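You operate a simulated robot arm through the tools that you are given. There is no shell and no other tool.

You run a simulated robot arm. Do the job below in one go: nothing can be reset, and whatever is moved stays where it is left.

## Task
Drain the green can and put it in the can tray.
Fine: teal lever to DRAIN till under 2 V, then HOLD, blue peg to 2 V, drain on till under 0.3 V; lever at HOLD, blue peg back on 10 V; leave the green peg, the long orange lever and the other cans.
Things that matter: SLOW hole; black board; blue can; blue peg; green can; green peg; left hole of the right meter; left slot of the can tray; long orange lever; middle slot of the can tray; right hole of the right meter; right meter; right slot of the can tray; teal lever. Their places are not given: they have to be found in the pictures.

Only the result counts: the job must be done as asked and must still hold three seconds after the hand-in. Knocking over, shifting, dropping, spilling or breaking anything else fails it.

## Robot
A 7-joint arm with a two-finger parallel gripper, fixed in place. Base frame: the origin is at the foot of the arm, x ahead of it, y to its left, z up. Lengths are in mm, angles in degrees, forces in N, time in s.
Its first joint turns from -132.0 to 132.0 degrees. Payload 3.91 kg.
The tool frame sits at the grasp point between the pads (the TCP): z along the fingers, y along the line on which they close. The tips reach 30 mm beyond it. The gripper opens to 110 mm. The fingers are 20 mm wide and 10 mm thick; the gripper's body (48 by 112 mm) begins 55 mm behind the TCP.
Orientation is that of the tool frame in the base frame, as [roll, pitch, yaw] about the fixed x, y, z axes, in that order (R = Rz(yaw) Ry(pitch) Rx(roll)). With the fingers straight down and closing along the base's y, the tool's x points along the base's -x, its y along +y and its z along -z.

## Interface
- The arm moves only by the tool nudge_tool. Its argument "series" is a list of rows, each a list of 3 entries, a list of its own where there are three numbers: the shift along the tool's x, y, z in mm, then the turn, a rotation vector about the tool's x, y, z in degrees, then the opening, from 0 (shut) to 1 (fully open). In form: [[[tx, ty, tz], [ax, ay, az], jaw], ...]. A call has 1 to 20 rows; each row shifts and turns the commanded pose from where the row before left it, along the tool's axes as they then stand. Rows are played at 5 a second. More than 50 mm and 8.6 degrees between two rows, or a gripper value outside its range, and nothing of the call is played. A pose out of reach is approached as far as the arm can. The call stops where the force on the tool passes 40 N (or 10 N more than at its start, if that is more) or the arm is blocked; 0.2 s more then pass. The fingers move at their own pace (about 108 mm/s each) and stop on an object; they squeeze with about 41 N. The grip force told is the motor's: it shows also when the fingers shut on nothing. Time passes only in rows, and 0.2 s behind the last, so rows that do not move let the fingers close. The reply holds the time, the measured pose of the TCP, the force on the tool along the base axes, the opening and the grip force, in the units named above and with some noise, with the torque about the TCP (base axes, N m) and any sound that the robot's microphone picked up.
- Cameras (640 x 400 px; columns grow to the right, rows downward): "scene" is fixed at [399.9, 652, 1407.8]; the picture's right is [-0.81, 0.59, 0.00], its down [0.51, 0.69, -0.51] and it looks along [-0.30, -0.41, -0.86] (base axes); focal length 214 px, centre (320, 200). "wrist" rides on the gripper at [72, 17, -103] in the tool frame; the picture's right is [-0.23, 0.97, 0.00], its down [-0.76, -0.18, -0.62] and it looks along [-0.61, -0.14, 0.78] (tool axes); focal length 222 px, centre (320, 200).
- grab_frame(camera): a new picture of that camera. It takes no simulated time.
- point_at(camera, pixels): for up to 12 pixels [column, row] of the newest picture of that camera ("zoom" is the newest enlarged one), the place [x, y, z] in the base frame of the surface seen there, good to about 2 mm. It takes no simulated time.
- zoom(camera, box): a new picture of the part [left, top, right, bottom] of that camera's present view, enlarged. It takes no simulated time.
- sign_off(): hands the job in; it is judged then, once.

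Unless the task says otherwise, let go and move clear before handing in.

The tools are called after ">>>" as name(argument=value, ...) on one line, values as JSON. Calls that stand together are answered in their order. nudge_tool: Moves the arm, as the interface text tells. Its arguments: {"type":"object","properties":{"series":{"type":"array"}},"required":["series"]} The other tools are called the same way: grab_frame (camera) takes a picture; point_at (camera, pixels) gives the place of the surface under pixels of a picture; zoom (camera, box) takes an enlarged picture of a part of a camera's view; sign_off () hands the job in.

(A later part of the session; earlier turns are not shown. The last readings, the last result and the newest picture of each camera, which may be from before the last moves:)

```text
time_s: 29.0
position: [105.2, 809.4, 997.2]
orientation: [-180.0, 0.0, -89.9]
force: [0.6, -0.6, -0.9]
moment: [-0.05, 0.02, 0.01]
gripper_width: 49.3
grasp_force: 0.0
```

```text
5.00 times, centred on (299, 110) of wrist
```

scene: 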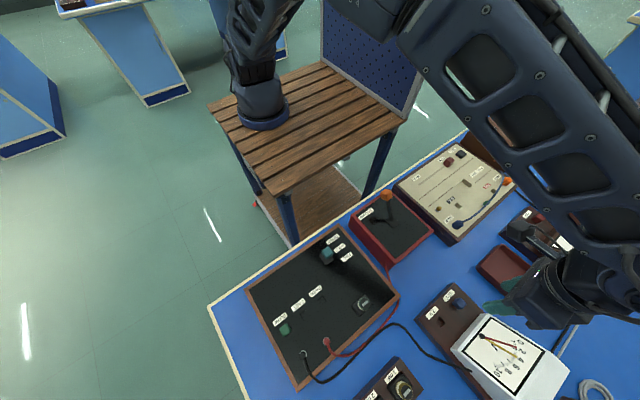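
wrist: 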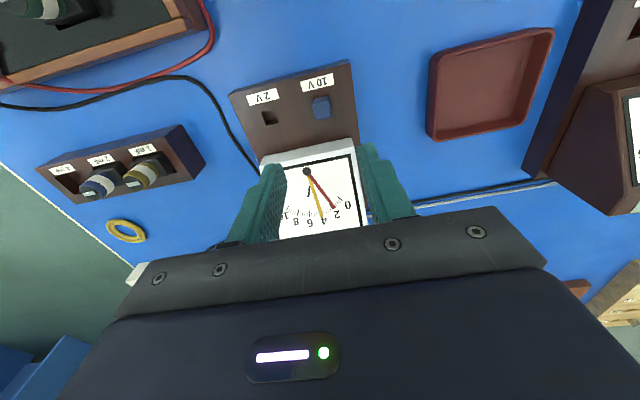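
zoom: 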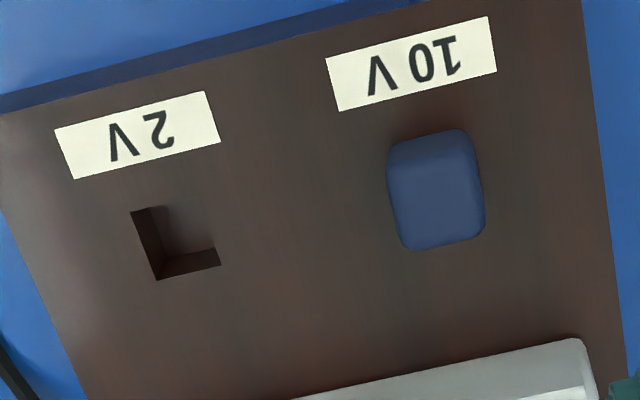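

>>> point_at(camera="zoom", pixels=[[390, 143], [462, 131], [408, 247], [482, 232], [435, 185], [129, 211], [156, 281], [221, 263], [205, 200], [180, 235], [137, 135], [411, 65]])

>>> point_at(camera="zoom", pixels=[[388, 190], [486, 190], [430, 133], [445, 246], [145, 240], [190, 270], [168, 208], [210, 235], [300, 240], [460, 360], [290, 90], [560, 200]])

```text
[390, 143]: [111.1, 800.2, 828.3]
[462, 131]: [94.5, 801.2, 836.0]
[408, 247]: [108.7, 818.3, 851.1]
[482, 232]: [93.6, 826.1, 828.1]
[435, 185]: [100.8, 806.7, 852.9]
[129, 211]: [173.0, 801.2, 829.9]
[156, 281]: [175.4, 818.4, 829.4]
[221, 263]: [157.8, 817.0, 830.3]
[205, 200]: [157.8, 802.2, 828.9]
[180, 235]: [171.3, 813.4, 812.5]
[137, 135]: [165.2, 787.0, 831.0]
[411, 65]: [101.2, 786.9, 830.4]
```

```text
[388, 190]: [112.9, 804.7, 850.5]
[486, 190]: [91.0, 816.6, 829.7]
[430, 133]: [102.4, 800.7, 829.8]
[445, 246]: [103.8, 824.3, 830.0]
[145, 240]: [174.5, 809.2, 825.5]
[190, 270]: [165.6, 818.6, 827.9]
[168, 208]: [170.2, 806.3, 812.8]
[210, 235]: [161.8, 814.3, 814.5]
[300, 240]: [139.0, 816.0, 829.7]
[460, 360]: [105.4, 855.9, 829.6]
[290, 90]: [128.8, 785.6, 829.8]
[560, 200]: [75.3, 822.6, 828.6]
```

The peg handle spans roughly x 92-111, y 802-821, top z 851; the 2 V hole is centred near (166,811), 64 mm away in x. I'll line up over the peg and come lower.

>>> nudge_tool(series=[[[-1.5, 3.5, 20], [0, 0, 0], 0.45], [[0, 0, 35], [0, 0, 0], 0.45], [[0, 0, 30], [0, 0, 0], 0.45], [[0, 0, 0], [0, 0, 0], 0.45]])

>>> grab_frame(camera="wrist")

>>> zoom(camera="scene", box=[410, 260, 506, 320])

```text
time_s: 30.0
position: [103.9, 810.6, 913.4]
orientation: [180.0, -0.1, -90.0]
force: [0.3, 0.1, 0.0]
moment: [-0.02, 0.0, 0.02]
gripper_width: 49.6
grasp_force: 0.1
```

```text
taken
```

wrist: 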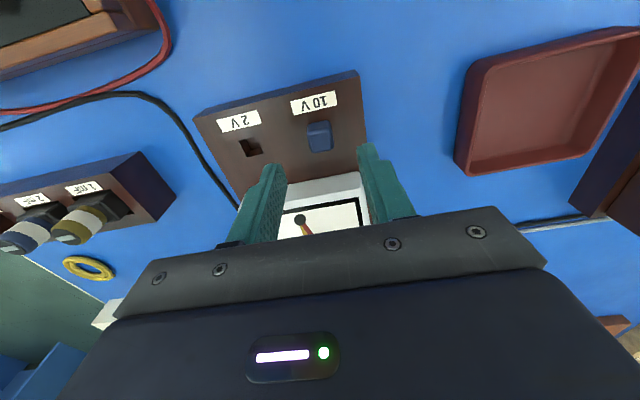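

```text
6.67 times, centred on (458, 290) of scene
```

zoom: 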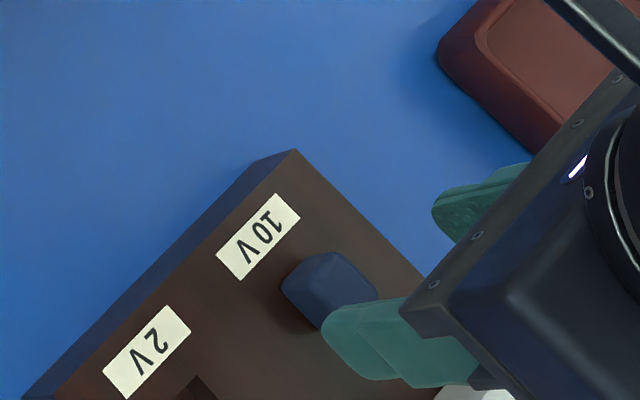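

The fingers are above and either side of the peg. I'll zoom in with the wrist camera to refine the alignment before lowering.

>>> zoom(camera="wrist", box=[215, 80, 375, 180])

```text
4.00 times, centred on (295, 130) of wrist
```

zoom: 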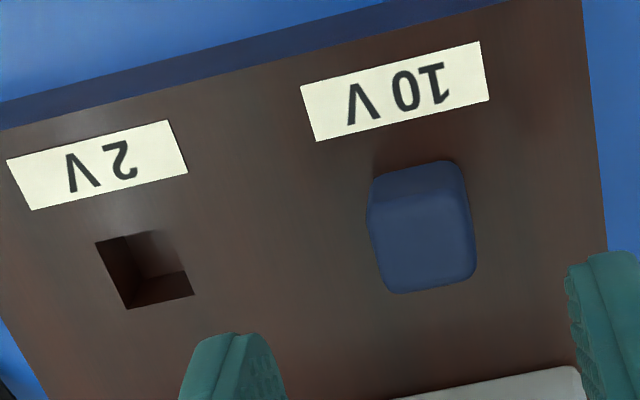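

Refined: peg centre about (102,810.6), hole centre about (166.3,810.9), so a 64 mm shift along +x. I'll lower the fingers around the peg and close.

>>> nudge_tool(series=[[[0, 1.5, 20], [0, 0, 0], 0.45], [[0, 0, 20], [0, 0, 0], 0.45], [[0, 0, 10], [0, 0, 0], 0.45], [[0, 0, 0], [0, 0, 0], 0.45]])

>>> zoom(camera="scene", box=[410, 260, 506, 320])

>>> zoom(camera="wrist", box=[215, 80, 415, 205])

```text
time_s: 31.0
position: [102.2, 811.8, 863.2]
orientation: [-180.0, 0.0, -90.1]
force: [0.5, -0.1, -0.2]
moment: [0.0, -0.01, 0.01]
gripper_width: 49.5
grasp_force: 0.1
```

```text
6.67 times, centred on (458, 290) of scene
```

zoom: 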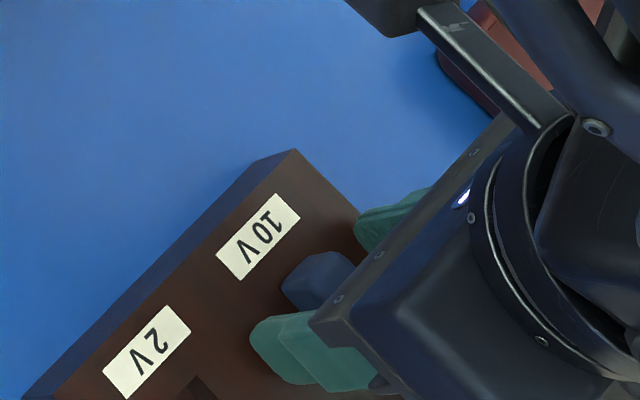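

```text
3.20 times, centred on (315, 142) of wrist
```

zoom: 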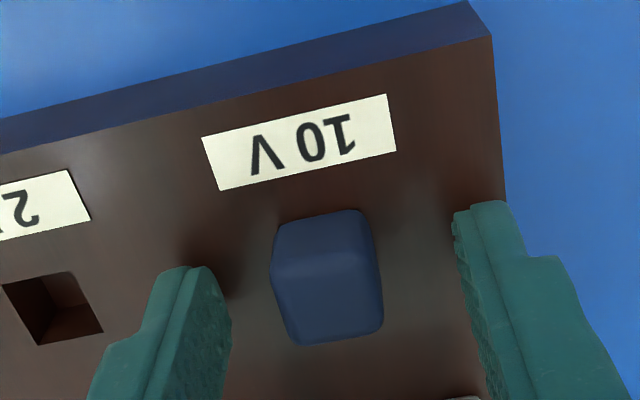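

The peg is centred between the fingers (wrist zoom (328,275)). I'll close gently and grip it.

>>> nudge_tool(series=[[[0, 0, 0], [0, 0, 0], 0.3], [[0, 0, 0], [0, 0, 0], 0.2], [[0, 0, 0], [0, 0, 0], 0.15], [[0, 0, 0], [0, 0, 0], 0.0], [[0, 0, 0], [0, 0, 0], 0.0]])

>>> zoom(camera="wrist", box=[215, 80, 415, 205])

```text
time_s: 32.2
position: [101.4, 812.8, 863.6]
orientation: [-179.9, 0.0, -90.0]
force: [-0.9, -0.1, -0.5]
moment: [-0.03, -0.02, 0.01]
gripper_width: 18.8
grasp_force: 41.3
```

```text
3.20 times, centred on (315, 142) of wrist
```

zoom: 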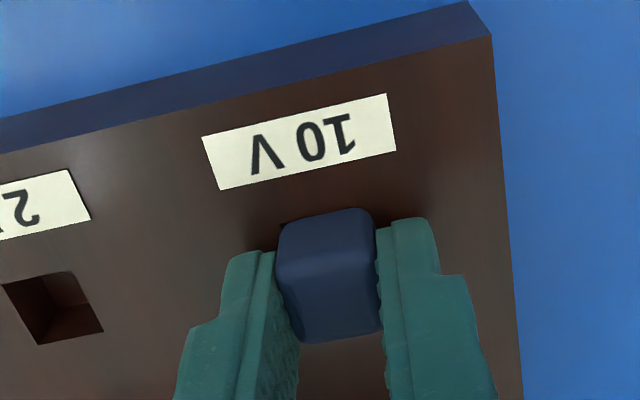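

The peg is gripped (18.8 mm, 41 N). I'll lift it straight up.

>>> nudge_tool(series=[[[0, 0, -5], [0, 0, 0], 0.0], [[0, 0, -10], [0, 0, 0], 0.0], [[0, 0, -10], [0, 0, 0], 0.0], [[0, 0, -15], [0, 0, 0], 0.0], [[0, 0, 0], [0, 0, 0], 0.0]])

>>> zoom(camera="wrist", box=[215, 80, 415, 205])

>>> grab_frame(camera="scene")

```text
time_s: 33.4
position: [100.6, 811.6, 902.2]
orientation: [180.0, 0.0, -90.0]
force: [0.9, -0.7, -0.5]
moment: [-0.04, -0.02, -0.03]
gripper_width: 18.8
grasp_force: 41.4
```

```text
3.20 times, centred on (315, 142) of wrist
```

zoom: 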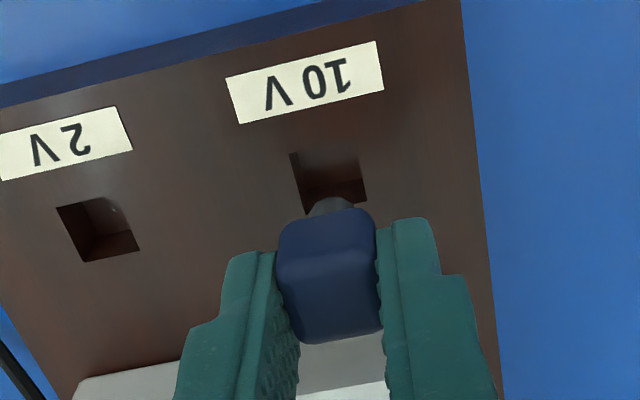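

```text
taken
```

scene: 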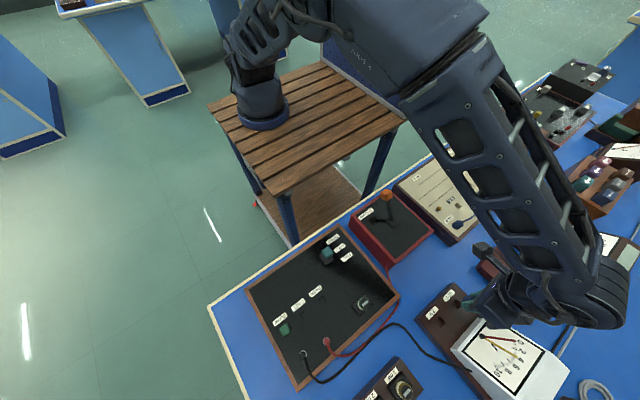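

The peg has a round tapered stem and both holes are in view at zoom (328,176) and (98,227), again about 64 mm apart. I'll shift 64 mm along +x and start lowering gently.

>>> nudge_tool(series=[[[0, -22, 0], [0, 0, 0], 0.0], [[0, -21, 0], [0, 0, 0], 0.0], [[0, -21, 0], [0, 0, 0], 0.0], [[0, 0, 10], [0, 0, 0], 0.0], [[0, 0, 0], [0, 0, 0], 0.0]])

>>> zoom(camera="wrist", box=[215, 80, 415, 205])

>>> zoom(camera="scene", box=[410, 270, 506, 330])

```text
time_s: 34.6
position: [165.4, 811.3, 893.7]
orientation: [180.0, 0.1, -90.0]
force: [-0.2, -0.3, -0.1]
moment: [-0.01, 0.0, 0.05]
gripper_width: 18.5
grasp_force: 41.0
```

```text
3.20 times, centred on (315, 142) of wrist
```

zoom: 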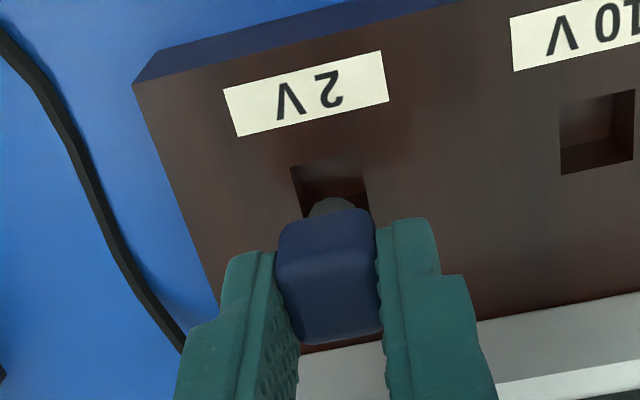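

```text
6.67 times, centred on (458, 300) of scene
```

zoom: 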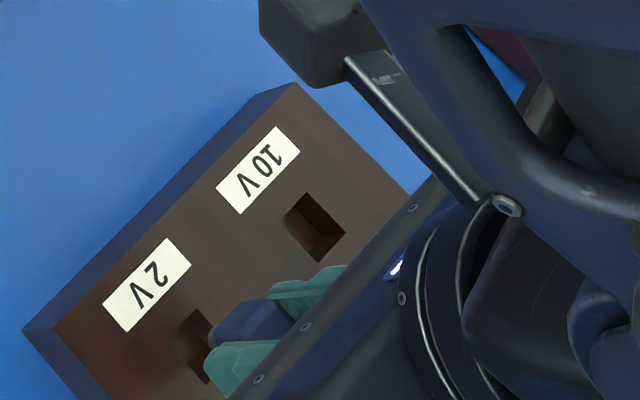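

The stem lines up with the 2 V hole just as it did with the 10 V hole. I'll lower it gently.

>>> nudge_tool(series=[[[0, 0, 6], [0, 0, 0], 0.0], [[0, 0, 6], [0, 0, 0], 0.0], [[0, 0, 5], [0, 0, 0], 0.0], [[0, 0, 0], [0, 0, 0], 0.0]])

>>> zoom(camera="wrist", box=[215, 80, 415, 205])

```text
time_s: 35.6
position: [165.1, 811.4, 875.3]
orientation: [179.9, 0.0, -90.1]
force: [0.0, -0.9, -0.3]
moment: [0.02, -0.03, -0.01]
gripper_width: 18.5
grasp_force: 40.9
```

```text
3.20 times, centred on (315, 142) of wrist
```

zoom: 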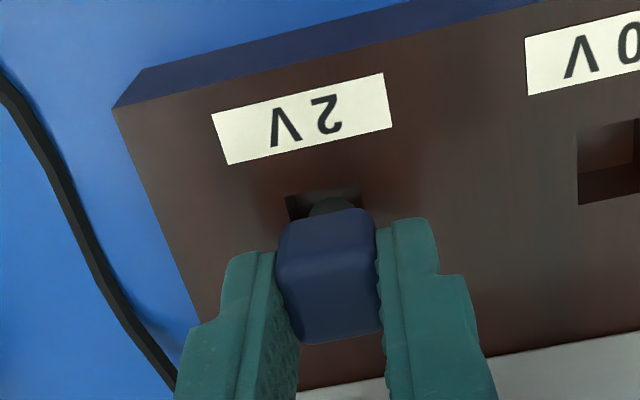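

No contact force and the stem is entering the hole. I'll lower the last 12 mm.

>>> nudge_tool(series=[[[0, 0, 5], [0, 0, 0], 0.0], [[0, 0, 4], [0, 0, 0], 0.0], [[0, 0, 3], [0, 0, 0], 0.0], [[0, 0, 0], [0, 0, 0], 0.0]])

>>> zoom(camera="wrist", box=[215, 80, 415, 205])

>>> zoom(camera="scene", box=[460, 310, 560, 390])

```text
time_s: 36.6
position: [165.8, 813.5, 863.2]
orientation: [180.0, -0.1, -90.0]
force: [0.3, -0.5, 0.5]
moment: [0.0, 0.02, 0.0]
gripper_width: 18.6
grasp_force: 40.6
```

```text
3.20 times, centred on (315, 142) of wrist
```

zoom: 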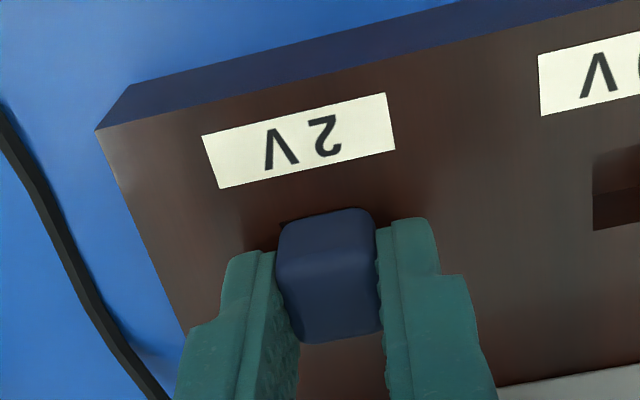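

```text
5.00 times, centred on (510, 350) of scene
```

zoom: 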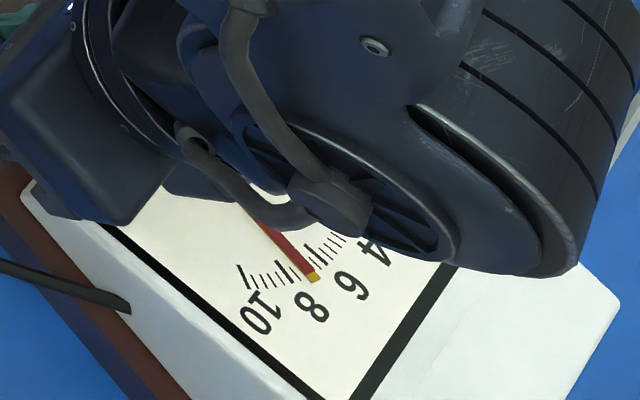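

The needle now stands near 7.4 on the 2 V range, i.e. about 1.5 V, so the peg is working in the 2 V hole. I'll let go and lift away.

>>> nudge_tool(series=[[[0, 0, 0], [0, 0, 0], 0.22], [[0, 0, 0], [0, 0, 0], 0.35], [[0, 0, 0], [0, 0, 0], 0.45], [[0, 0, -25], [0, 0, 0], 0.45], [[0, 0, -40], [0, 0, 0], 0.45], [[0, 0, -40], [0, 0, 0], 0.45]])

>>> grab_frame(camera="wrist")

>>> zoom(camera="wrist", box=[215, 60, 375, 160])

```text
time_s: 38.0
position: [162.7, 809.8, 969.9]
orientation: [179.9, 0.0, -90.1]
force: [0.3, 0.3, 0.1]
moment: [-0.02, -0.02, 0.0]
gripper_width: 49.5
grasp_force: 0.0
```

```text
taken
```

wrist: 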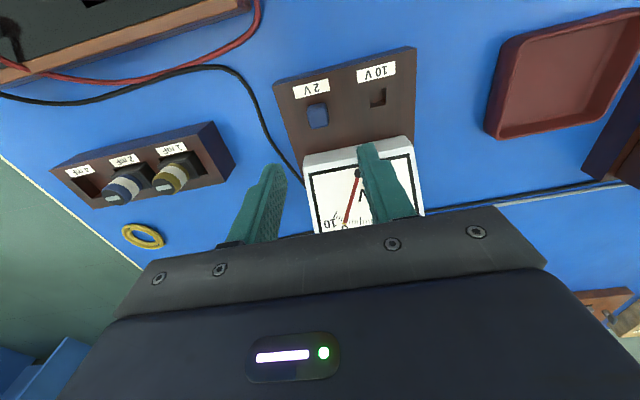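

```text
4.00 times, centred on (295, 110) of wrist
```

zoom: 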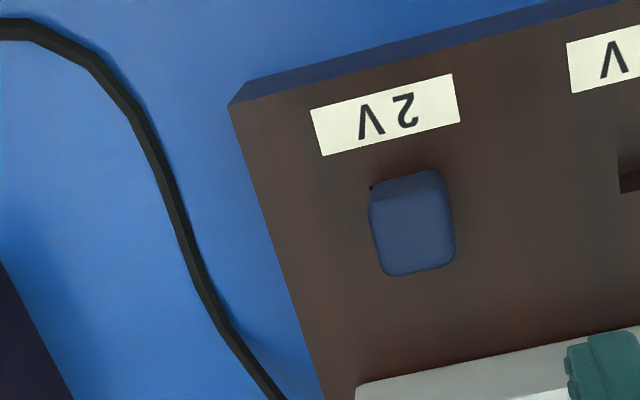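

The peg sits properly in the 2 V hole and the needle shows about 1.5 V. I'll go back up, return over the teal lever, and turn the tool back so the fingers straddle it in y.

>>> nudge_tool(series=[[[0, 0, -45], [0, 0, 0], 0.5], [[0, 0, -45], [0, 0, 0], 0.5], [[39, -18.8, -10], [0, 0, 0], 0.5], [[39, -18.8, -10], [0, 0, 0], 0.5], [[39, -18.8, 0], [0, 0, 0], 0.5], [[39, -18.8, 0], [0, 0, 0], 0.5], [[39, -18.8, 0], [0, 0, 0], 0.5], [[39, -18.8, 0], [0, 0, 0], 0.5], [[40, -18.7, 0], [0, 0, 0], 0.5]])

>>> nudge_tool(series=[[[0, 0, 0], [0, 0, 8.5], 0.5], [[0, 0, 0], [0, 0, 8.5], 0.5], [[0, 0, 0], [0, 0, 8.5], 0.5], [[0, 0, 0], [0, 0, 8.5], 0.5], [[0, 0, 0], [0, 0, 8.5], 0.5], [[0, 0, 0], [0, 0, 8.5], 0.5], [[0, 0, 0], [0, 0, 8.5], 0.5], [[0, 0, 0], [0, 0, 8.5], 0.5], [[0, 0, 0], [0, 0, 8.5], 0.5], [[0, 0, 0], [0, 0, 8.5], 0.5], [[0, 0, 0], [0, 0, 5], 0.5], [[0, 0, 0], [0, 0, 0], 0.5]])

>>> grab_frame(camera="wrist")

>>> zoom(camera="scene", box=[410, 280, 570, 380])

```text
time_s: 40.0
position: [296.7, 540.6, 1080.4]
orientation: [-179.9, 0.1, -90.0]
force: [-0.7, 0.3, -0.2]
moment: [0.0, -0.02, 0.03]
gripper_width: 55.1
grasp_force: 0.1
```

```text
time_s: 42.6
position: [298.1, 538.4, 1079.9]
orientation: [-179.9, 0.0, 179.9]
force: [-0.2, -0.2, -0.7]
moment: [0.0, -0.01, 0.03]
gripper_width: 54.7
grasp_force: 0.2
```

```text
taken
```

wrist: 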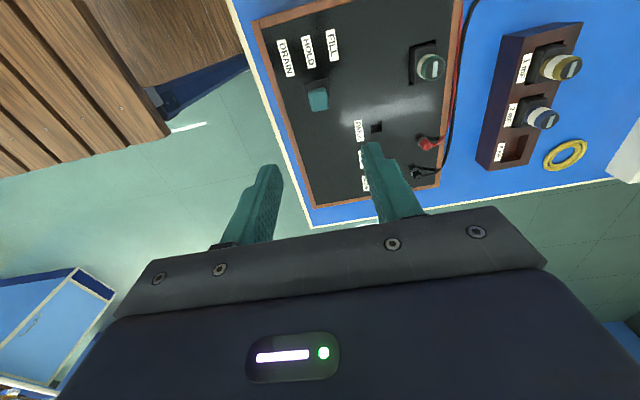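

```text
4.00 times, centred on (490, 330) of scene
```

zoom: 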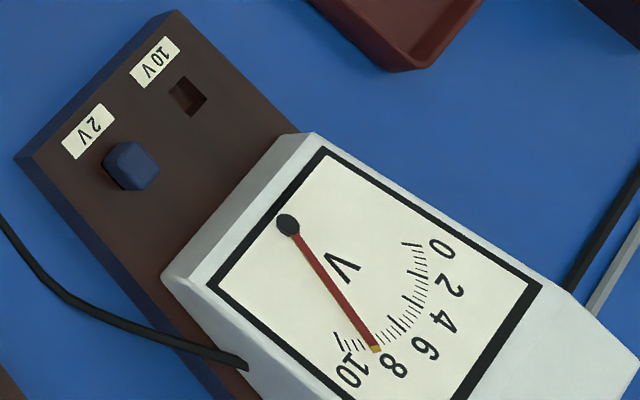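

The meter holds at about 1.5 V (needle near 7.7 of 10 on the 2 V range) and the lever is still upright. I'll come down around the lever again in two stages.

>>> nudge_tool(series=[[[0, -1, 45], [0, 0, 0], 0.5], [[0, 0, 45], [0, 0, 0], 0.5], [[0, 0, 0], [0, 0, 0], 0.5], [[0, 0, 0], [0, 0, 0], 0.5]])

>>> zoom(camera="wrist", box=[240, 40, 440, 165])

```text
time_s: 43.6
position: [296.3, 537.3, 990.3]
orientation: [180.0, 0.0, -180.0]
force: [0.1, -0.7, 1.0]
moment: [0.04, -0.01, 0.02]
gripper_width: 55.0
grasp_force: 0.1
```

```text
3.20 times, centred on (340, 102) of wrist
```

zoom: 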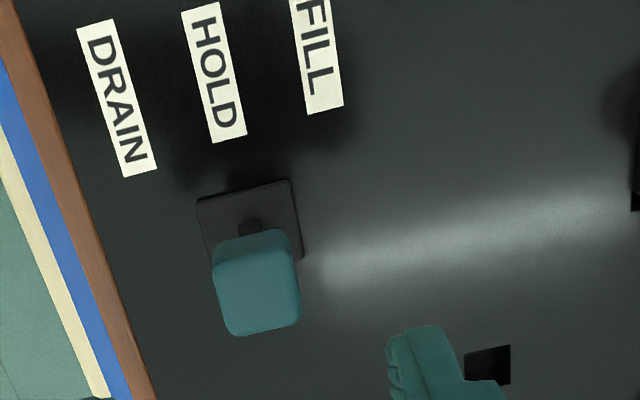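

The lever is upright and the jaws are centred over it. I'll lower to the working height and narrow to 33 mm as before.

>>> nudge_tool(series=[[[0, 0, 30], [0, 0, 0], 0.5], [[0, 0, 25], [0, 0, 0], 0.5], [[0, 0, 16], [0, 0, 0], 0.5], [[0, 0, 0], [0, 0, 0], 0.3], [[0, 0, 0], [0, 0, 0], 0.3]])

>>> zoom(camera="wrist", box=[240, 80, 440, 205])

>>> zoom(camera="scene", box=[480, 325, 544, 365])

```text
time_s: 44.8
position: [297.9, 537.7, 917.7]
orientation: [179.9, 0.1, -180.0]
force: [-1.0, 0.0, -0.2]
moment: [0.02, -0.01, -0.01]
gripper_width: 33.1
grasp_force: 0.1
```

```text
3.20 times, centred on (340, 142) of wrist
```

zoom: 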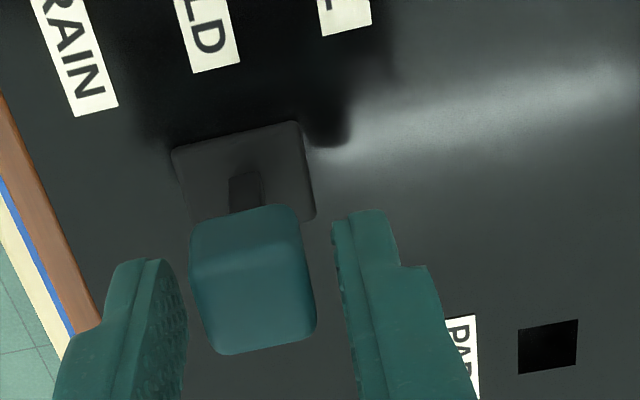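

```text
10.00 times, centred on (512, 345) of scene
```

zoom: 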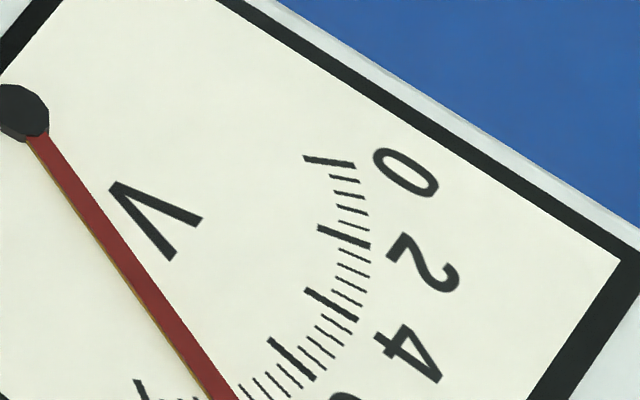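

The knob is centred in the jaws and the scale is clearly visible. I'll push the lever to DRAIN again, then ease off.

>>> nudge_tool(series=[[[0, -8, 0], [0, 0, 0], 0.3], [[0, -8, 0], [0, 0, 0], 0.3], [[0, -8, 0], [0, 0, 0], 0.3], [[0, -6, 0], [0, 0, 0], 0.3], [[0, -4, 0], [0, 0, 0], 0.3], [[0, 0, 0], [0, 0, 0], 0.3], [[0, 5, 0], [0, 0, 0], 0.3], [[0, 0, 0], [0, 0, 0], 0.3]])

>>> zoom(camera="wrist", box=[240, 80, 440, 205])

>>> zoom(camera="scene", box=[480, 335, 544, 375])

```text
time_s: 46.6
position: [296.5, 508.4, 918.4]
orientation: [-179.9, 0.0, 180.0]
force: [-0.5, 1.7, 0.0]
moment: [-0.01, 0.05, 0.0]
gripper_width: 33.4
grasp_force: 1.0
```

```text
3.20 times, centred on (340, 142) of wrist
```

zoom: 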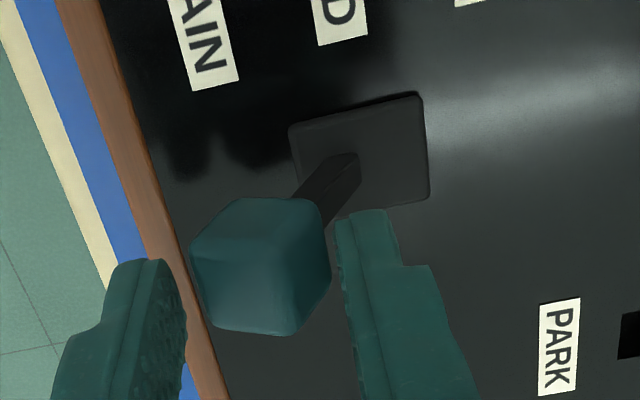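

```text
10.00 times, centred on (512, 355) of scene
```

zoom: 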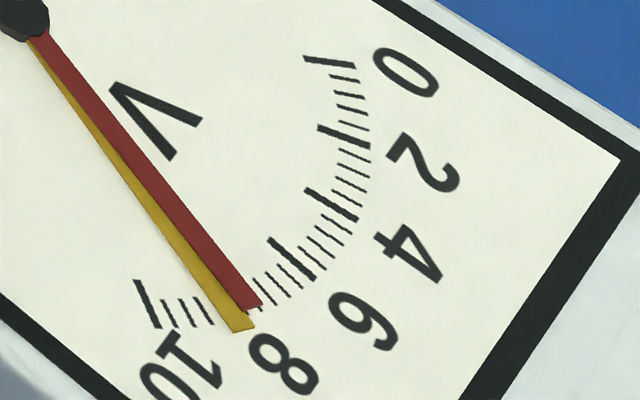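

It is draining again: red needle at about 7.5 (1.5 V) and moving off the yellow mark. I'll wait in four-second blocks, checking the needle.

>>> nudge_tool(series=[[[0, 0, 0], [0, 0, 0], 0.3], [[0, 0, 0], [0, 0, 0], 0.3], [[0, 0, 0], [0, 0, 0], 0.3], [[0, 0, 0], [0, 0, 0], 0.3], [[0, 0, 0], [0, 0, 0], 0.3], [[0, 0, 0], [0, 0, 0], 0.3], [[0, 0, 0], [0, 0, 0], 0.3], [[0, 0, 0], [0, 0, 0], 0.3], [[0, 0, 0], [0, 0, 0], 0.3], [[0, 0, 0], [0, 0, 0], 0.3], [[0, 0, 0], [0, 0, 0], 0.3], [[0, 0, 0], [0, 0, 0], 0.3], [[0, 0, 0], [0, 0, 0], 0.3], [[0, 0, 0], [0, 0, 0], 0.3], [[0, 0, 0], [0, 0, 0], 0.3], [[0, 0, 0], [0, 0, 0], 0.3], [[0, 0, 0], [0, 0, 0], 0.3], [[0, 0, 0], [0, 0, 0], 0.3], [[0, 0, 0], [0, 0, 0], 0.3], [[0, 0, 0], [0, 0, 0], 0.3]])

>>> nudge_tool(series=[[[0, 0, 0], [0, 0, 0], 0.3], [[0, 0, 0], [0, 0, 0], 0.3], [[0, 0, 0], [0, 0, 0], 0.3], [[0, 0, 0], [0, 0, 0], 0.3], [[0, 0, 0], [0, 0, 0], 0.3], [[0, 0, 0], [0, 0, 0], 0.3], [[0, 0, 0], [0, 0, 0], 0.3], [[0, 0, 0], [0, 0, 0], 0.3], [[0, 0, 0], [0, 0, 0], 0.3], [[0, 0, 0], [0, 0, 0], 0.3], [[0, 0, 0], [0, 0, 0], 0.3], [[0, 0, 0], [0, 0, 0], 0.3], [[0, 0, 0], [0, 0, 0], 0.3], [[0, 0, 0], [0, 0, 0], 0.3], [[0, 0, 0], [0, 0, 0], 0.3], [[0, 0, 0], [0, 0, 0], 0.3], [[0, 0, 0], [0, 0, 0], 0.3], [[0, 0, 0], [0, 0, 0], 0.3], [[0, 0, 0], [0, 0, 0], 0.3], [[0, 0, 0], [0, 0, 0], 0.3]])

>>> nudge_tool(series=[[[0, 0, 0], [0, 0, 0], 0.3], [[0, 0, 0], [0, 0, 0], 0.3], [[0, 0, 0], [0, 0, 0], 0.3], [[0, 0, 0], [0, 0, 0], 0.3], [[0, 0, 0], [0, 0, 0], 0.3], [[0, 0, 0], [0, 0, 0], 0.3], [[0, 0, 0], [0, 0, 0], 0.3], [[0, 0, 0], [0, 0, 0], 0.3], [[0, 0, 0], [0, 0, 0], 0.3], [[0, 0, 0], [0, 0, 0], 0.3], [[0, 0, 0], [0, 0, 0], 0.3], [[0, 0, 0], [0, 0, 0], 0.3], [[0, 0, 0], [0, 0, 0], 0.3], [[0, 0, 0], [0, 0, 0], 0.3], [[0, 0, 0], [0, 0, 0], 0.3], [[0, 0, 0], [0, 0, 0], 0.3], [[0, 0, 0], [0, 0, 0], 0.3], [[0, 0, 0], [0, 0, 0], 0.3], [[0, 0, 0], [0, 0, 0], 0.3], [[0, 0, 0], [0, 0, 0], 0.3]])

>>> nudge_tool(series=[[[0, 0, 0], [0, 0, 0], 0.3], [[0, 0, 0], [0, 0, 0], 0.3], [[0, 0, 0], [0, 0, 0], 0.3], [[0, 0, 0], [0, 0, 0], 0.3], [[0, 0, 0], [0, 0, 0], 0.3], [[0, 0, 0], [0, 0, 0], 0.3], [[0, 0, 0], [0, 0, 0], 0.3], [[0, 0, 0], [0, 0, 0], 0.3], [[0, 0, 0], [0, 0, 0], 0.3], [[0, 0, 0], [0, 0, 0], 0.3], [[0, 0, 0], [0, 0, 0], 0.3], [[0, 0, 0], [0, 0, 0], 0.3], [[0, 0, 0], [0, 0, 0], 0.3], [[0, 0, 0], [0, 0, 0], 0.3], [[0, 0, 0], [0, 0, 0], 0.3], [[0, 0, 0], [0, 0, 0], 0.3], [[0, 0, 0], [0, 0, 0], 0.3], [[0, 0, 0], [0, 0, 0], 0.3], [[0, 0, 0], [0, 0, 0], 0.3], [[0, 0, 0], [0, 0, 0], 0.3]])

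>>> zoom(camera="scene", box=[480, 325, 544, 365])

```text
time_s: 50.8
position: [297.4, 508.8, 918.4]
orientation: [179.9, -0.1, 180.0]
force: [0.5, 0.4, -0.1]
moment: [0.01, 0.01, 0.0]
gripper_width: 33.2
grasp_force: 0.1
```

```text
time_s: 55.0
position: [298.8, 508.2, 918.0]
orientation: [-180.0, 0.0, -180.0]
force: [-0.4, -0.3, -0.2]
moment: [0.0, 0.02, 0.01]
gripper_width: 33.1
grasp_force: 0.0
```

```text
time_s: 59.2
position: [298.4, 508.4, 917.9]
orientation: [180.0, 0.0, -180.0]
force: [0.6, 0.1, -0.4]
moment: [0.0, 0.01, 0.03]
gripper_width: 33.1
grasp_force: 0.1
```

```text
time_s: 63.4
position: [297.4, 509.7, 918.1]
orientation: [179.9, 0.0, 179.9]
force: [-0.7, 0.2, -0.2]
moment: [0.01, 0.01, 0.01]
gripper_width: 33.0
grasp_force: 0.2
```

```text
10.00 times, centred on (512, 345) of scene
```

zoom: 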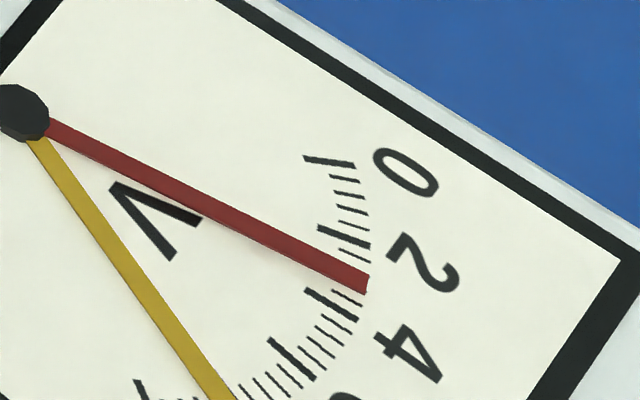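

The needle is at about 3.0 of 10, i.e. 0.6 V. I'll wait about 25 s more to reach well under 0.3 V.

>>> nudge_tool(series=[[[0, 0, 0], [0, 0, 0], 0.3], [[0, 0, 0], [0, 0, 0], 0.3], [[0, 0, 0], [0, 0, 0], 0.3], [[0, 0, 0], [0, 0, 0], 0.3], [[0, 0, 0], [0, 0, 0], 0.3], [[0, 0, 0], [0, 0, 0], 0.3], [[0, 0, 0], [0, 0, 0], 0.3], [[0, 0, 0], [0, 0, 0], 0.3], [[0, 0, 0], [0, 0, 0], 0.3], [[0, 0, 0], [0, 0, 0], 0.3], [[0, 0, 0], [0, 0, 0], 0.3], [[0, 0, 0], [0, 0, 0], 0.3], [[0, 0, 0], [0, 0, 0], 0.3], [[0, 0, 0], [0, 0, 0], 0.3], [[0, 0, 0], [0, 0, 0], 0.3], [[0, 0, 0], [0, 0, 0], 0.3], [[0, 0, 0], [0, 0, 0], 0.3], [[0, 0, 0], [0, 0, 0], 0.3], [[0, 0, 0], [0, 0, 0], 0.3], [[0, 0, 0], [0, 0, 0], 0.3]])

>>> nudge_tool(series=[[[0, 0, 0], [0, 0, 0], 0.3], [[0, 0, 0], [0, 0, 0], 0.3], [[0, 0, 0], [0, 0, 0], 0.3], [[0, 0, 0], [0, 0, 0], 0.3], [[0, 0, 0], [0, 0, 0], 0.3], [[0, 0, 0], [0, 0, 0], 0.3], [[0, 0, 0], [0, 0, 0], 0.3], [[0, 0, 0], [0, 0, 0], 0.3], [[0, 0, 0], [0, 0, 0], 0.3], [[0, 0, 0], [0, 0, 0], 0.3], [[0, 0, 0], [0, 0, 0], 0.3], [[0, 0, 0], [0, 0, 0], 0.3], [[0, 0, 0], [0, 0, 0], 0.3], [[0, 0, 0], [0, 0, 0], 0.3], [[0, 0, 0], [0, 0, 0], 0.3], [[0, 0, 0], [0, 0, 0], 0.3], [[0, 0, 0], [0, 0, 0], 0.3], [[0, 0, 0], [0, 0, 0], 0.3], [[0, 0, 0], [0, 0, 0], 0.3], [[0, 0, 0], [0, 0, 0], 0.3]])

>>> nudge_tool(series=[[[0, 0, 0], [0, 0, 0], 0.3], [[0, 0, 0], [0, 0, 0], 0.3], [[0, 0, 0], [0, 0, 0], 0.3], [[0, 0, 0], [0, 0, 0], 0.3], [[0, 0, 0], [0, 0, 0], 0.3], [[0, 0, 0], [0, 0, 0], 0.3], [[0, 0, 0], [0, 0, 0], 0.3], [[0, 0, 0], [0, 0, 0], 0.3], [[0, 0, 0], [0, 0, 0], 0.3], [[0, 0, 0], [0, 0, 0], 0.3], [[0, 0, 0], [0, 0, 0], 0.3], [[0, 0, 0], [0, 0, 0], 0.3], [[0, 0, 0], [0, 0, 0], 0.3], [[0, 0, 0], [0, 0, 0], 0.3], [[0, 0, 0], [0, 0, 0], 0.3], [[0, 0, 0], [0, 0, 0], 0.3], [[0, 0, 0], [0, 0, 0], 0.3], [[0, 0, 0], [0, 0, 0], 0.3], [[0, 0, 0], [0, 0, 0], 0.3], [[0, 0, 0], [0, 0, 0], 0.3]])

>>> nudge_tool(series=[[[0, 0, 0], [0, 0, 0], 0.3], [[0, 0, 0], [0, 0, 0], 0.3], [[0, 0, 0], [0, 0, 0], 0.3], [[0, 0, 0], [0, 0, 0], 0.3], [[0, 0, 0], [0, 0, 0], 0.3], [[0, 0, 0], [0, 0, 0], 0.3], [[0, 0, 0], [0, 0, 0], 0.3], [[0, 0, 0], [0, 0, 0], 0.3], [[0, 0, 0], [0, 0, 0], 0.3], [[0, 0, 0], [0, 0, 0], 0.3], [[0, 0, 0], [0, 0, 0], 0.3], [[0, 0, 0], [0, 0, 0], 0.3], [[0, 0, 0], [0, 0, 0], 0.3], [[0, 0, 0], [0, 0, 0], 0.3], [[0, 0, 0], [0, 0, 0], 0.3], [[0, 0, 0], [0, 0, 0], 0.3], [[0, 0, 0], [0, 0, 0], 0.3], [[0, 0, 0], [0, 0, 0], 0.3], [[0, 0, 0], [0, 0, 0], 0.3], [[0, 0, 0], [0, 0, 0], 0.3]])

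>>> nudge_tool(series=[[[0, 0, 0], [0, 0, 0], 0.3], [[0, 0, 0], [0, 0, 0], 0.3], [[0, 0, 0], [0, 0, 0], 0.3], [[0, 0, 0], [0, 0, 0], 0.3], [[0, 0, 0], [0, 0, 0], 0.3], [[0, 0, 0], [0, 0, 0], 0.3], [[0, 0, 0], [0, 0, 0], 0.3], [[0, 0, 0], [0, 0, 0], 0.3], [[0, 0, 0], [0, 0, 0], 0.3], [[0, 0, 0], [0, 0, 0], 0.3], [[0, 0, 0], [0, 0, 0], 0.3], [[0, 0, 0], [0, 0, 0], 0.3], [[0, 0, 0], [0, 0, 0], 0.3], [[0, 0, 0], [0, 0, 0], 0.3], [[0, 0, 0], [0, 0, 0], 0.3], [[0, 0, 0], [0, 0, 0], 0.3], [[0, 0, 0], [0, 0, 0], 0.3], [[0, 0, 0], [0, 0, 0], 0.3], [[0, 0, 0], [0, 0, 0], 0.3], [[0, 0, 0], [0, 0, 0], 0.3]])

>>> nudge_tool(series=[[[0, 0, 0], [0, 0, 0], 0.3], [[0, 0, 0], [0, 0, 0], 0.3], [[0, 0, 0], [0, 0, 0], 0.3], [[0, 0, 0], [0, 0, 0], 0.3], [[0, 0, 0], [0, 0, 0], 0.3], [[0, 0, 0], [0, 0, 0], 0.3], [[0, 0, 0], [0, 0, 0], 0.3], [[0, 0, 0], [0, 0, 0], 0.3], [[0, 0, 0], [0, 0, 0], 0.3], [[0, 0, 0], [0, 0, 0], 0.3], [[0, 0, 0], [0, 0, 0], 0.3], [[0, 0, 0], [0, 0, 0], 0.3], [[0, 0, 0], [0, 0, 0], 0.3], [[0, 0, 0], [0, 0, 0], 0.3], [[0, 0, 0], [0, 0, 0], 0.3], [[0, 0, 0], [0, 0, 0], 0.3], [[0, 0, 0], [0, 0, 0], 0.3], [[0, 0, 0], [0, 0, 0], 0.3], [[0, 0, 0], [0, 0, 0], 0.3], [[0, 0, 0], [0, 0, 0], 0.3]])

>>> zoom(camera="scene", box=[480, 325, 544, 365])

>>> zoom(camera="wrist", box=[240, 80, 440, 205])

```text
time_s: 67.6
position: [297.7, 508.2, 918.9]
orientation: [-179.9, 0.0, -180.0]
force: [0.3, 0.4, -0.3]
moment: [0.02, -0.01, 0.02]
gripper_width: 33.4
grasp_force: 0.1
```

```text
time_s: 71.8
position: [297.2, 509.0, 918.0]
orientation: [179.9, 0.0, 179.9]
force: [-0.5, 0.2, 0.8]
moment: [-0.02, -0.01, -0.01]
gripper_width: 33.1
grasp_force: 0.1
```

```text
time_s: 76.0
position: [297.4, 509.5, 917.8]
orientation: [-180.0, 0.0, 180.0]
force: [-0.5, 0.8, -0.2]
moment: [0.0, 0.03, 0.0]
gripper_width: 33.0
grasp_force: 0.0
```

```text
time_s: 80.2
position: [297.8, 508.6, 918.2]
orientation: [-180.0, -0.1, 179.9]
force: [0.7, -0.3, -0.7]
moment: [-0.01, 0.0, 0.02]
gripper_width: 32.9
grasp_force: 0.1
```

```text
time_s: 84.4
position: [297.4, 508.6, 918.0]
orientation: [-179.9, 0.0, 180.0]
force: [1.0, -0.8, 0.3]
moment: [0.01, 0.04, 0.0]
gripper_width: 33.1
grasp_force: 0.2
```

```text
time_s: 88.6
position: [296.8, 509.0, 917.3]
orientation: [-180.0, 0.0, -180.0]
force: [0.1, 0.7, 0.0]
moment: [0.0, 0.01, -0.02]
gripper_width: 32.9
grasp_force: 0.1
```

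```text
10.00 times, centred on (512, 345) of scene
```

zoom: 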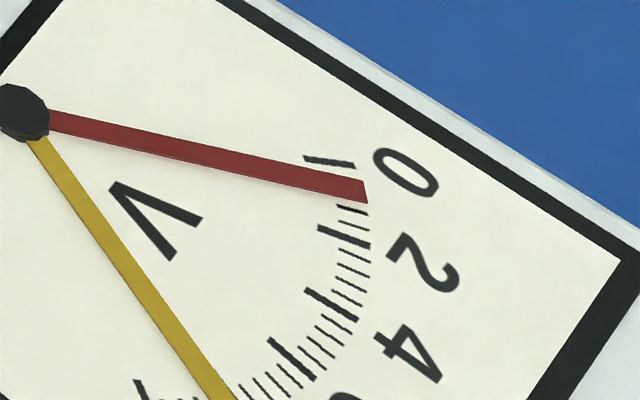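

```text
3.20 times, centred on (340, 142) of wrist
```

zoom: 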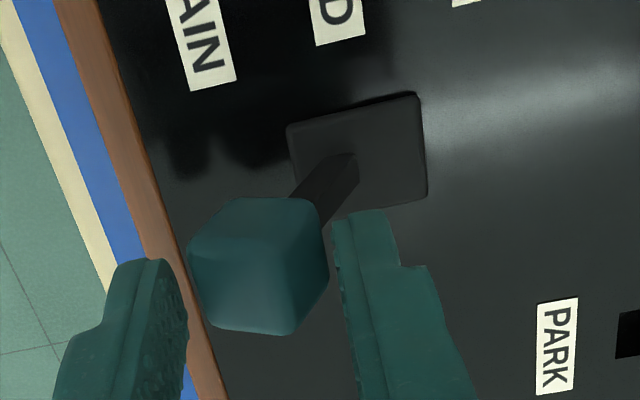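

The needle is at about 0.7 of 10, i.e. 0.14 V, already under 0.3 V. I'll give it eight more seconds for margin.

>>> nudge_tool(series=[[[0, 0, 0], [0, 0, 0], 0.3], [[0, 0, 0], [0, 0, 0], 0.3], [[0, 0, 0], [0, 0, 0], 0.3], [[0, 0, 0], [0, 0, 0], 0.3], [[0, 0, 0], [0, 0, 0], 0.3], [[0, 0, 0], [0, 0, 0], 0.3], [[0, 0, 0], [0, 0, 0], 0.3], [[0, 0, 0], [0, 0, 0], 0.3], [[0, 0, 0], [0, 0, 0], 0.3], [[0, 0, 0], [0, 0, 0], 0.3], [[0, 0, 0], [0, 0, 0], 0.3], [[0, 0, 0], [0, 0, 0], 0.3], [[0, 0, 0], [0, 0, 0], 0.3], [[0, 0, 0], [0, 0, 0], 0.3], [[0, 0, 0], [0, 0, 0], 0.3], [[0, 0, 0], [0, 0, 0], 0.3], [[0, 0, 0], [0, 0, 0], 0.3], [[0, 0, 0], [0, 0, 0], 0.3], [[0, 0, 0], [0, 0, 0], 0.3], [[0, 0, 0], [0, 0, 0], 0.3]])

>>> nudge_tool(series=[[[0, 0, 0], [0, 0, 0], 0.3], [[0, 0, 0], [0, 0, 0], 0.3], [[0, 0, 0], [0, 0, 0], 0.3], [[0, 0, 0], [0, 0, 0], 0.3], [[0, 0, 0], [0, 0, 0], 0.3], [[0, 0, 0], [0, 0, 0], 0.3], [[0, 0, 0], [0, 0, 0], 0.3], [[0, 0, 0], [0, 0, 0], 0.3], [[0, 0, 0], [0, 0, 0], 0.3], [[0, 0, 0], [0, 0, 0], 0.3], [[0, 0, 0], [0, 0, 0], 0.3], [[0, 0, 0], [0, 0, 0], 0.3], [[0, 0, 0], [0, 0, 0], 0.3], [[0, 0, 0], [0, 0, 0], 0.3], [[0, 0, 0], [0, 0, 0], 0.3], [[0, 0, 0], [0, 0, 0], 0.3], [[0, 0, 0], [0, 0, 0], 0.3], [[0, 0, 0], [0, 0, 0], 0.3], [[0, 0, 0], [0, 0, 0], 0.3], [[0, 0, 0], [0, 0, 0], 0.3]])

>>> zoom(camera="scene", box=[480, 325, 544, 365])

```text
time_s: 92.8
position: [297.6, 507.7, 918.0]
orientation: [180.0, 0.0, 179.9]
force: [-0.4, -0.1, -0.8]
moment: [0.01, 0.0, -0.01]
gripper_width: 33.0
grasp_force: 0.0
```

```text
time_s: 97.0
position: [297.6, 508.2, 917.9]
orientation: [-180.0, -0.1, 179.9]
force: [0.0, 0.0, -0.2]
moment: [0.01, -0.01, -0.03]
gripper_width: 32.9
grasp_force: 0.1
```

```text
10.00 times, centred on (512, 345) of scene
```

zoom: 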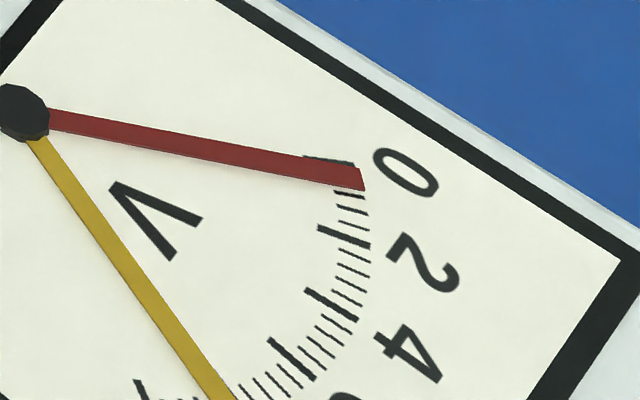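

Now at about 0.4 of 10, i.e. 0.08 V. I'll push the lever back to HOLD and centre it with the jaws.

>>> nudge_tool(series=[[[0, 8, 0], [0, 0, 0], 0.3], [[0, 7, 0], [0, 0, 0], 0.3], [[0, 7, 0], [0, 0, 0], 0.3], [[0, 7, 0], [0, 0, 0], 0.3], [[0, 0, 0], [0, 0, 0], 0.3], [[0, 0, 0], [0, 0, 0], 0.26], [[0, 0, 0], [0, 0, 0], 0.23], [[0, 0, 0], [0, 0, 0], 0.21], [[0, 0, 0], [0, 0, 0], 0.21]])

>>> zoom(camera="wrist", box=[240, 80, 440, 205])

>>> zoom(camera="scene", box=[480, 325, 544, 365])

```text
time_s: 99.0
position: [296.5, 538.7, 918.3]
orientation: [-180.0, 0.0, 180.0]
force: [0.2, -1.5, 0.9]
moment: [-0.04, 0.0, -0.01]
gripper_width: 23.8
grasp_force: 0.7
```

```text
3.20 times, centred on (340, 142) of wrist
```

zoom: 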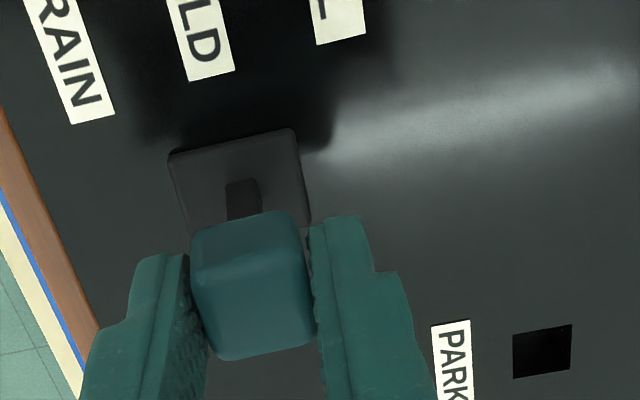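

```text
10.00 times, centred on (512, 345) of scene
```

zoom: 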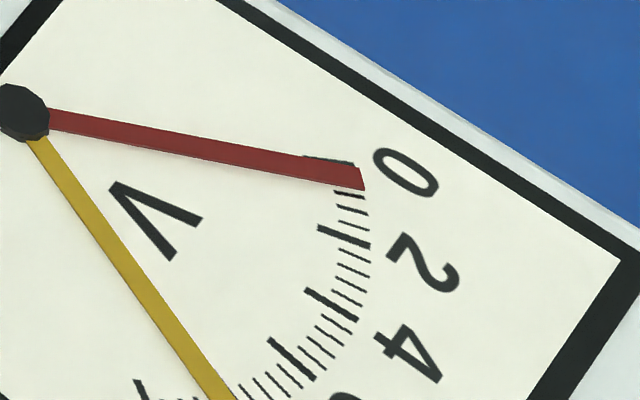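

The lever is centred at HOLD and the needle is steady. I'll release, lift, and turn the tool again for the blue peg.

>>> nudge_tool(series=[[[0, 0, 0], [0, 0, 0], 0.3], [[0, 0, 0], [0, 0, 0], 0.45], [[0, 0, -30], [0, 0, 0], 0.45], [[0, 0, -45], [0, 0, 0], 0.45], [[0, 0, -45], [0, 0, 0], 0.45], [[0, 0, -42], [0, 0, 0], 0.45]])

>>> grab_frame(camera="wrist")

>>> nudge_tool(series=[[[0, 0, 0], [0, 0, -8.5], 0.45], [[0, 0, 0], [0, 0, -8.5], 0.45], [[0, 0, 0], [0, 0, -8.5], 0.45], [[0, 0, 0], [0, 0, -8.5], 0.45], [[0, 0, 0], [0, 0, -8.5], 0.45], [[0, 0, 0], [0, 0, -8.5], 0.45], [[0, 0, 0], [0, 0, -8.5], 0.45], [[0, 0, 0], [0, 0, -8.5], 0.45], [[0, 0, 0], [0, 0, -8.5], 0.45], [[0, 0, 0], [0, 0, -8.5], 0.45], [[0, 0, 0], [0, 0, -5], 0.45], [[0, 0, 0], [0, 0, 0], 0.45]])

>>> zoom(camera="scene", box=[480, 325, 544, 365])

```text
time_s: 100.4
position: [297.1, 537.7, 1081.0]
orientation: [-179.9, 0.1, -179.9]
force: [0.8, 0.4, -1.2]
moment: [-0.01, 0.01, 0.0]
gripper_width: 49.6
grasp_force: 0.0
```

```text
taken
```

wrist: 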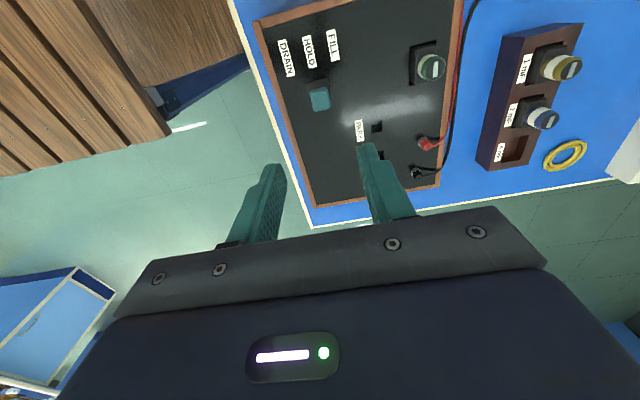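

```text
time_s: 103.0
position: [297.7, 537.0, 1081.3]
orientation: [-180.0, 0.0, -89.9]
force: [0.7, 0.1, 0.0]
moment: [0.03, 0.0, -0.01]
gripper_width: 49.6
grasp_force: 0.1
```

```text
10.00 times, centred on (512, 345) of scene
```

zoom: 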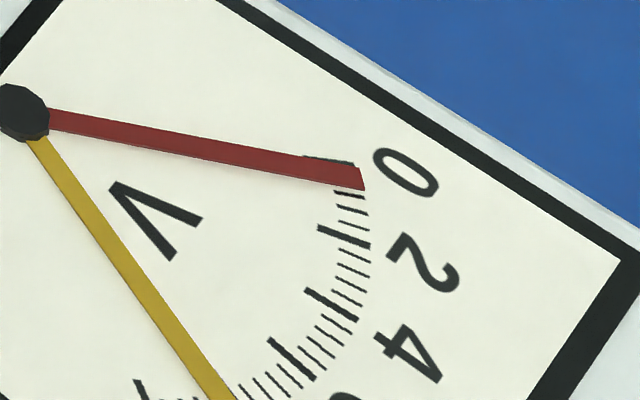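

The lever stands at HOLD and the needle holds near 0.08 V. I'll move back over the blue peg in the 2 V hole.

>>> nudge_tool(series=[[[-39, 18.8, 0], [0, 0, 0], 0.45], [[-39, 18.8, 0], [0, 0, 0], 0.45], [[-39, 18.8, 0], [0, 0, 0], 0.45], [[-39, 18.8, 0], [0, 0, 0], 0.45], [[-39, 18.8, 0], [0, 0, 0], 0.45], [[-39, 18.8, 0], [0, 0, 0], 0.45], [[-40, 18.7, 0], [0, 0, 0], 0.45], [[0, 0, 45], [0, 0, 0], 0.45], [[0, 0, 45], [0, 0, 0], 0.45], [[0, 0, 40], [0, 0, 0], 0.45], [[0, 0, 37], [0, 0, 0], 0.45], [[0, 0, 0], [0, 0, 0], 0.45]])

>>> zoom(camera="wrist", box=[235, 80, 395, 180])

```text
time_s: 105.6
position: [165.3, 811.6, 912.8]
orientation: [180.0, -0.1, -90.0]
force: [0.2, 0.2, -0.6]
moment: [0.0, -0.02, 0.01]
gripper_width: 49.4
grasp_force: 0.0
```

```text
4.00 times, centred on (315, 130) of wrist
```

zoom: 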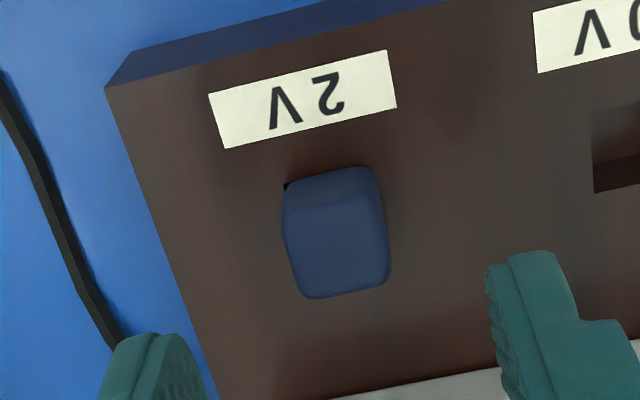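

The peg is centred between the fingers as before (frame (319,139)). I'll lower, grip, and lift it.

>>> nudge_tool(series=[[[0, 0, 20], [0, 0, 0], 0.45], [[0, 0, 20], [0, 0, 0], 0.45], [[0, 0, 9], [0, 0, 0], 0.45], [[0, 0, 0], [0, 0, 0], 0.3], [[0, 0, 0], [0, 0, 0], 0.2], [[0, 0, 0], [0, 0, 0], 0.15], [[0, 0, 0], [0, 0, 0], 0.0], [[0, 0, 0], [0, 0, 0], 0.0]])

>>> zoom(camera="wrist", box=[215, 80, 415, 205])

```text
time_s: 107.4
position: [163.8, 811.6, 866.7]
orientation: [-179.9, 0.0, -89.9]
force: [0.0, 1.1, -0.3]
moment: [-0.01, 0.02, -0.01]
gripper_width: 18.6
grasp_force: 41.0
```

```text
3.20 times, centred on (315, 142) of wrist
```

zoom: 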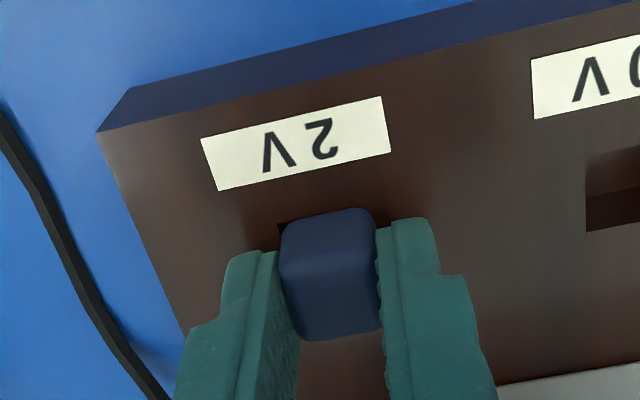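

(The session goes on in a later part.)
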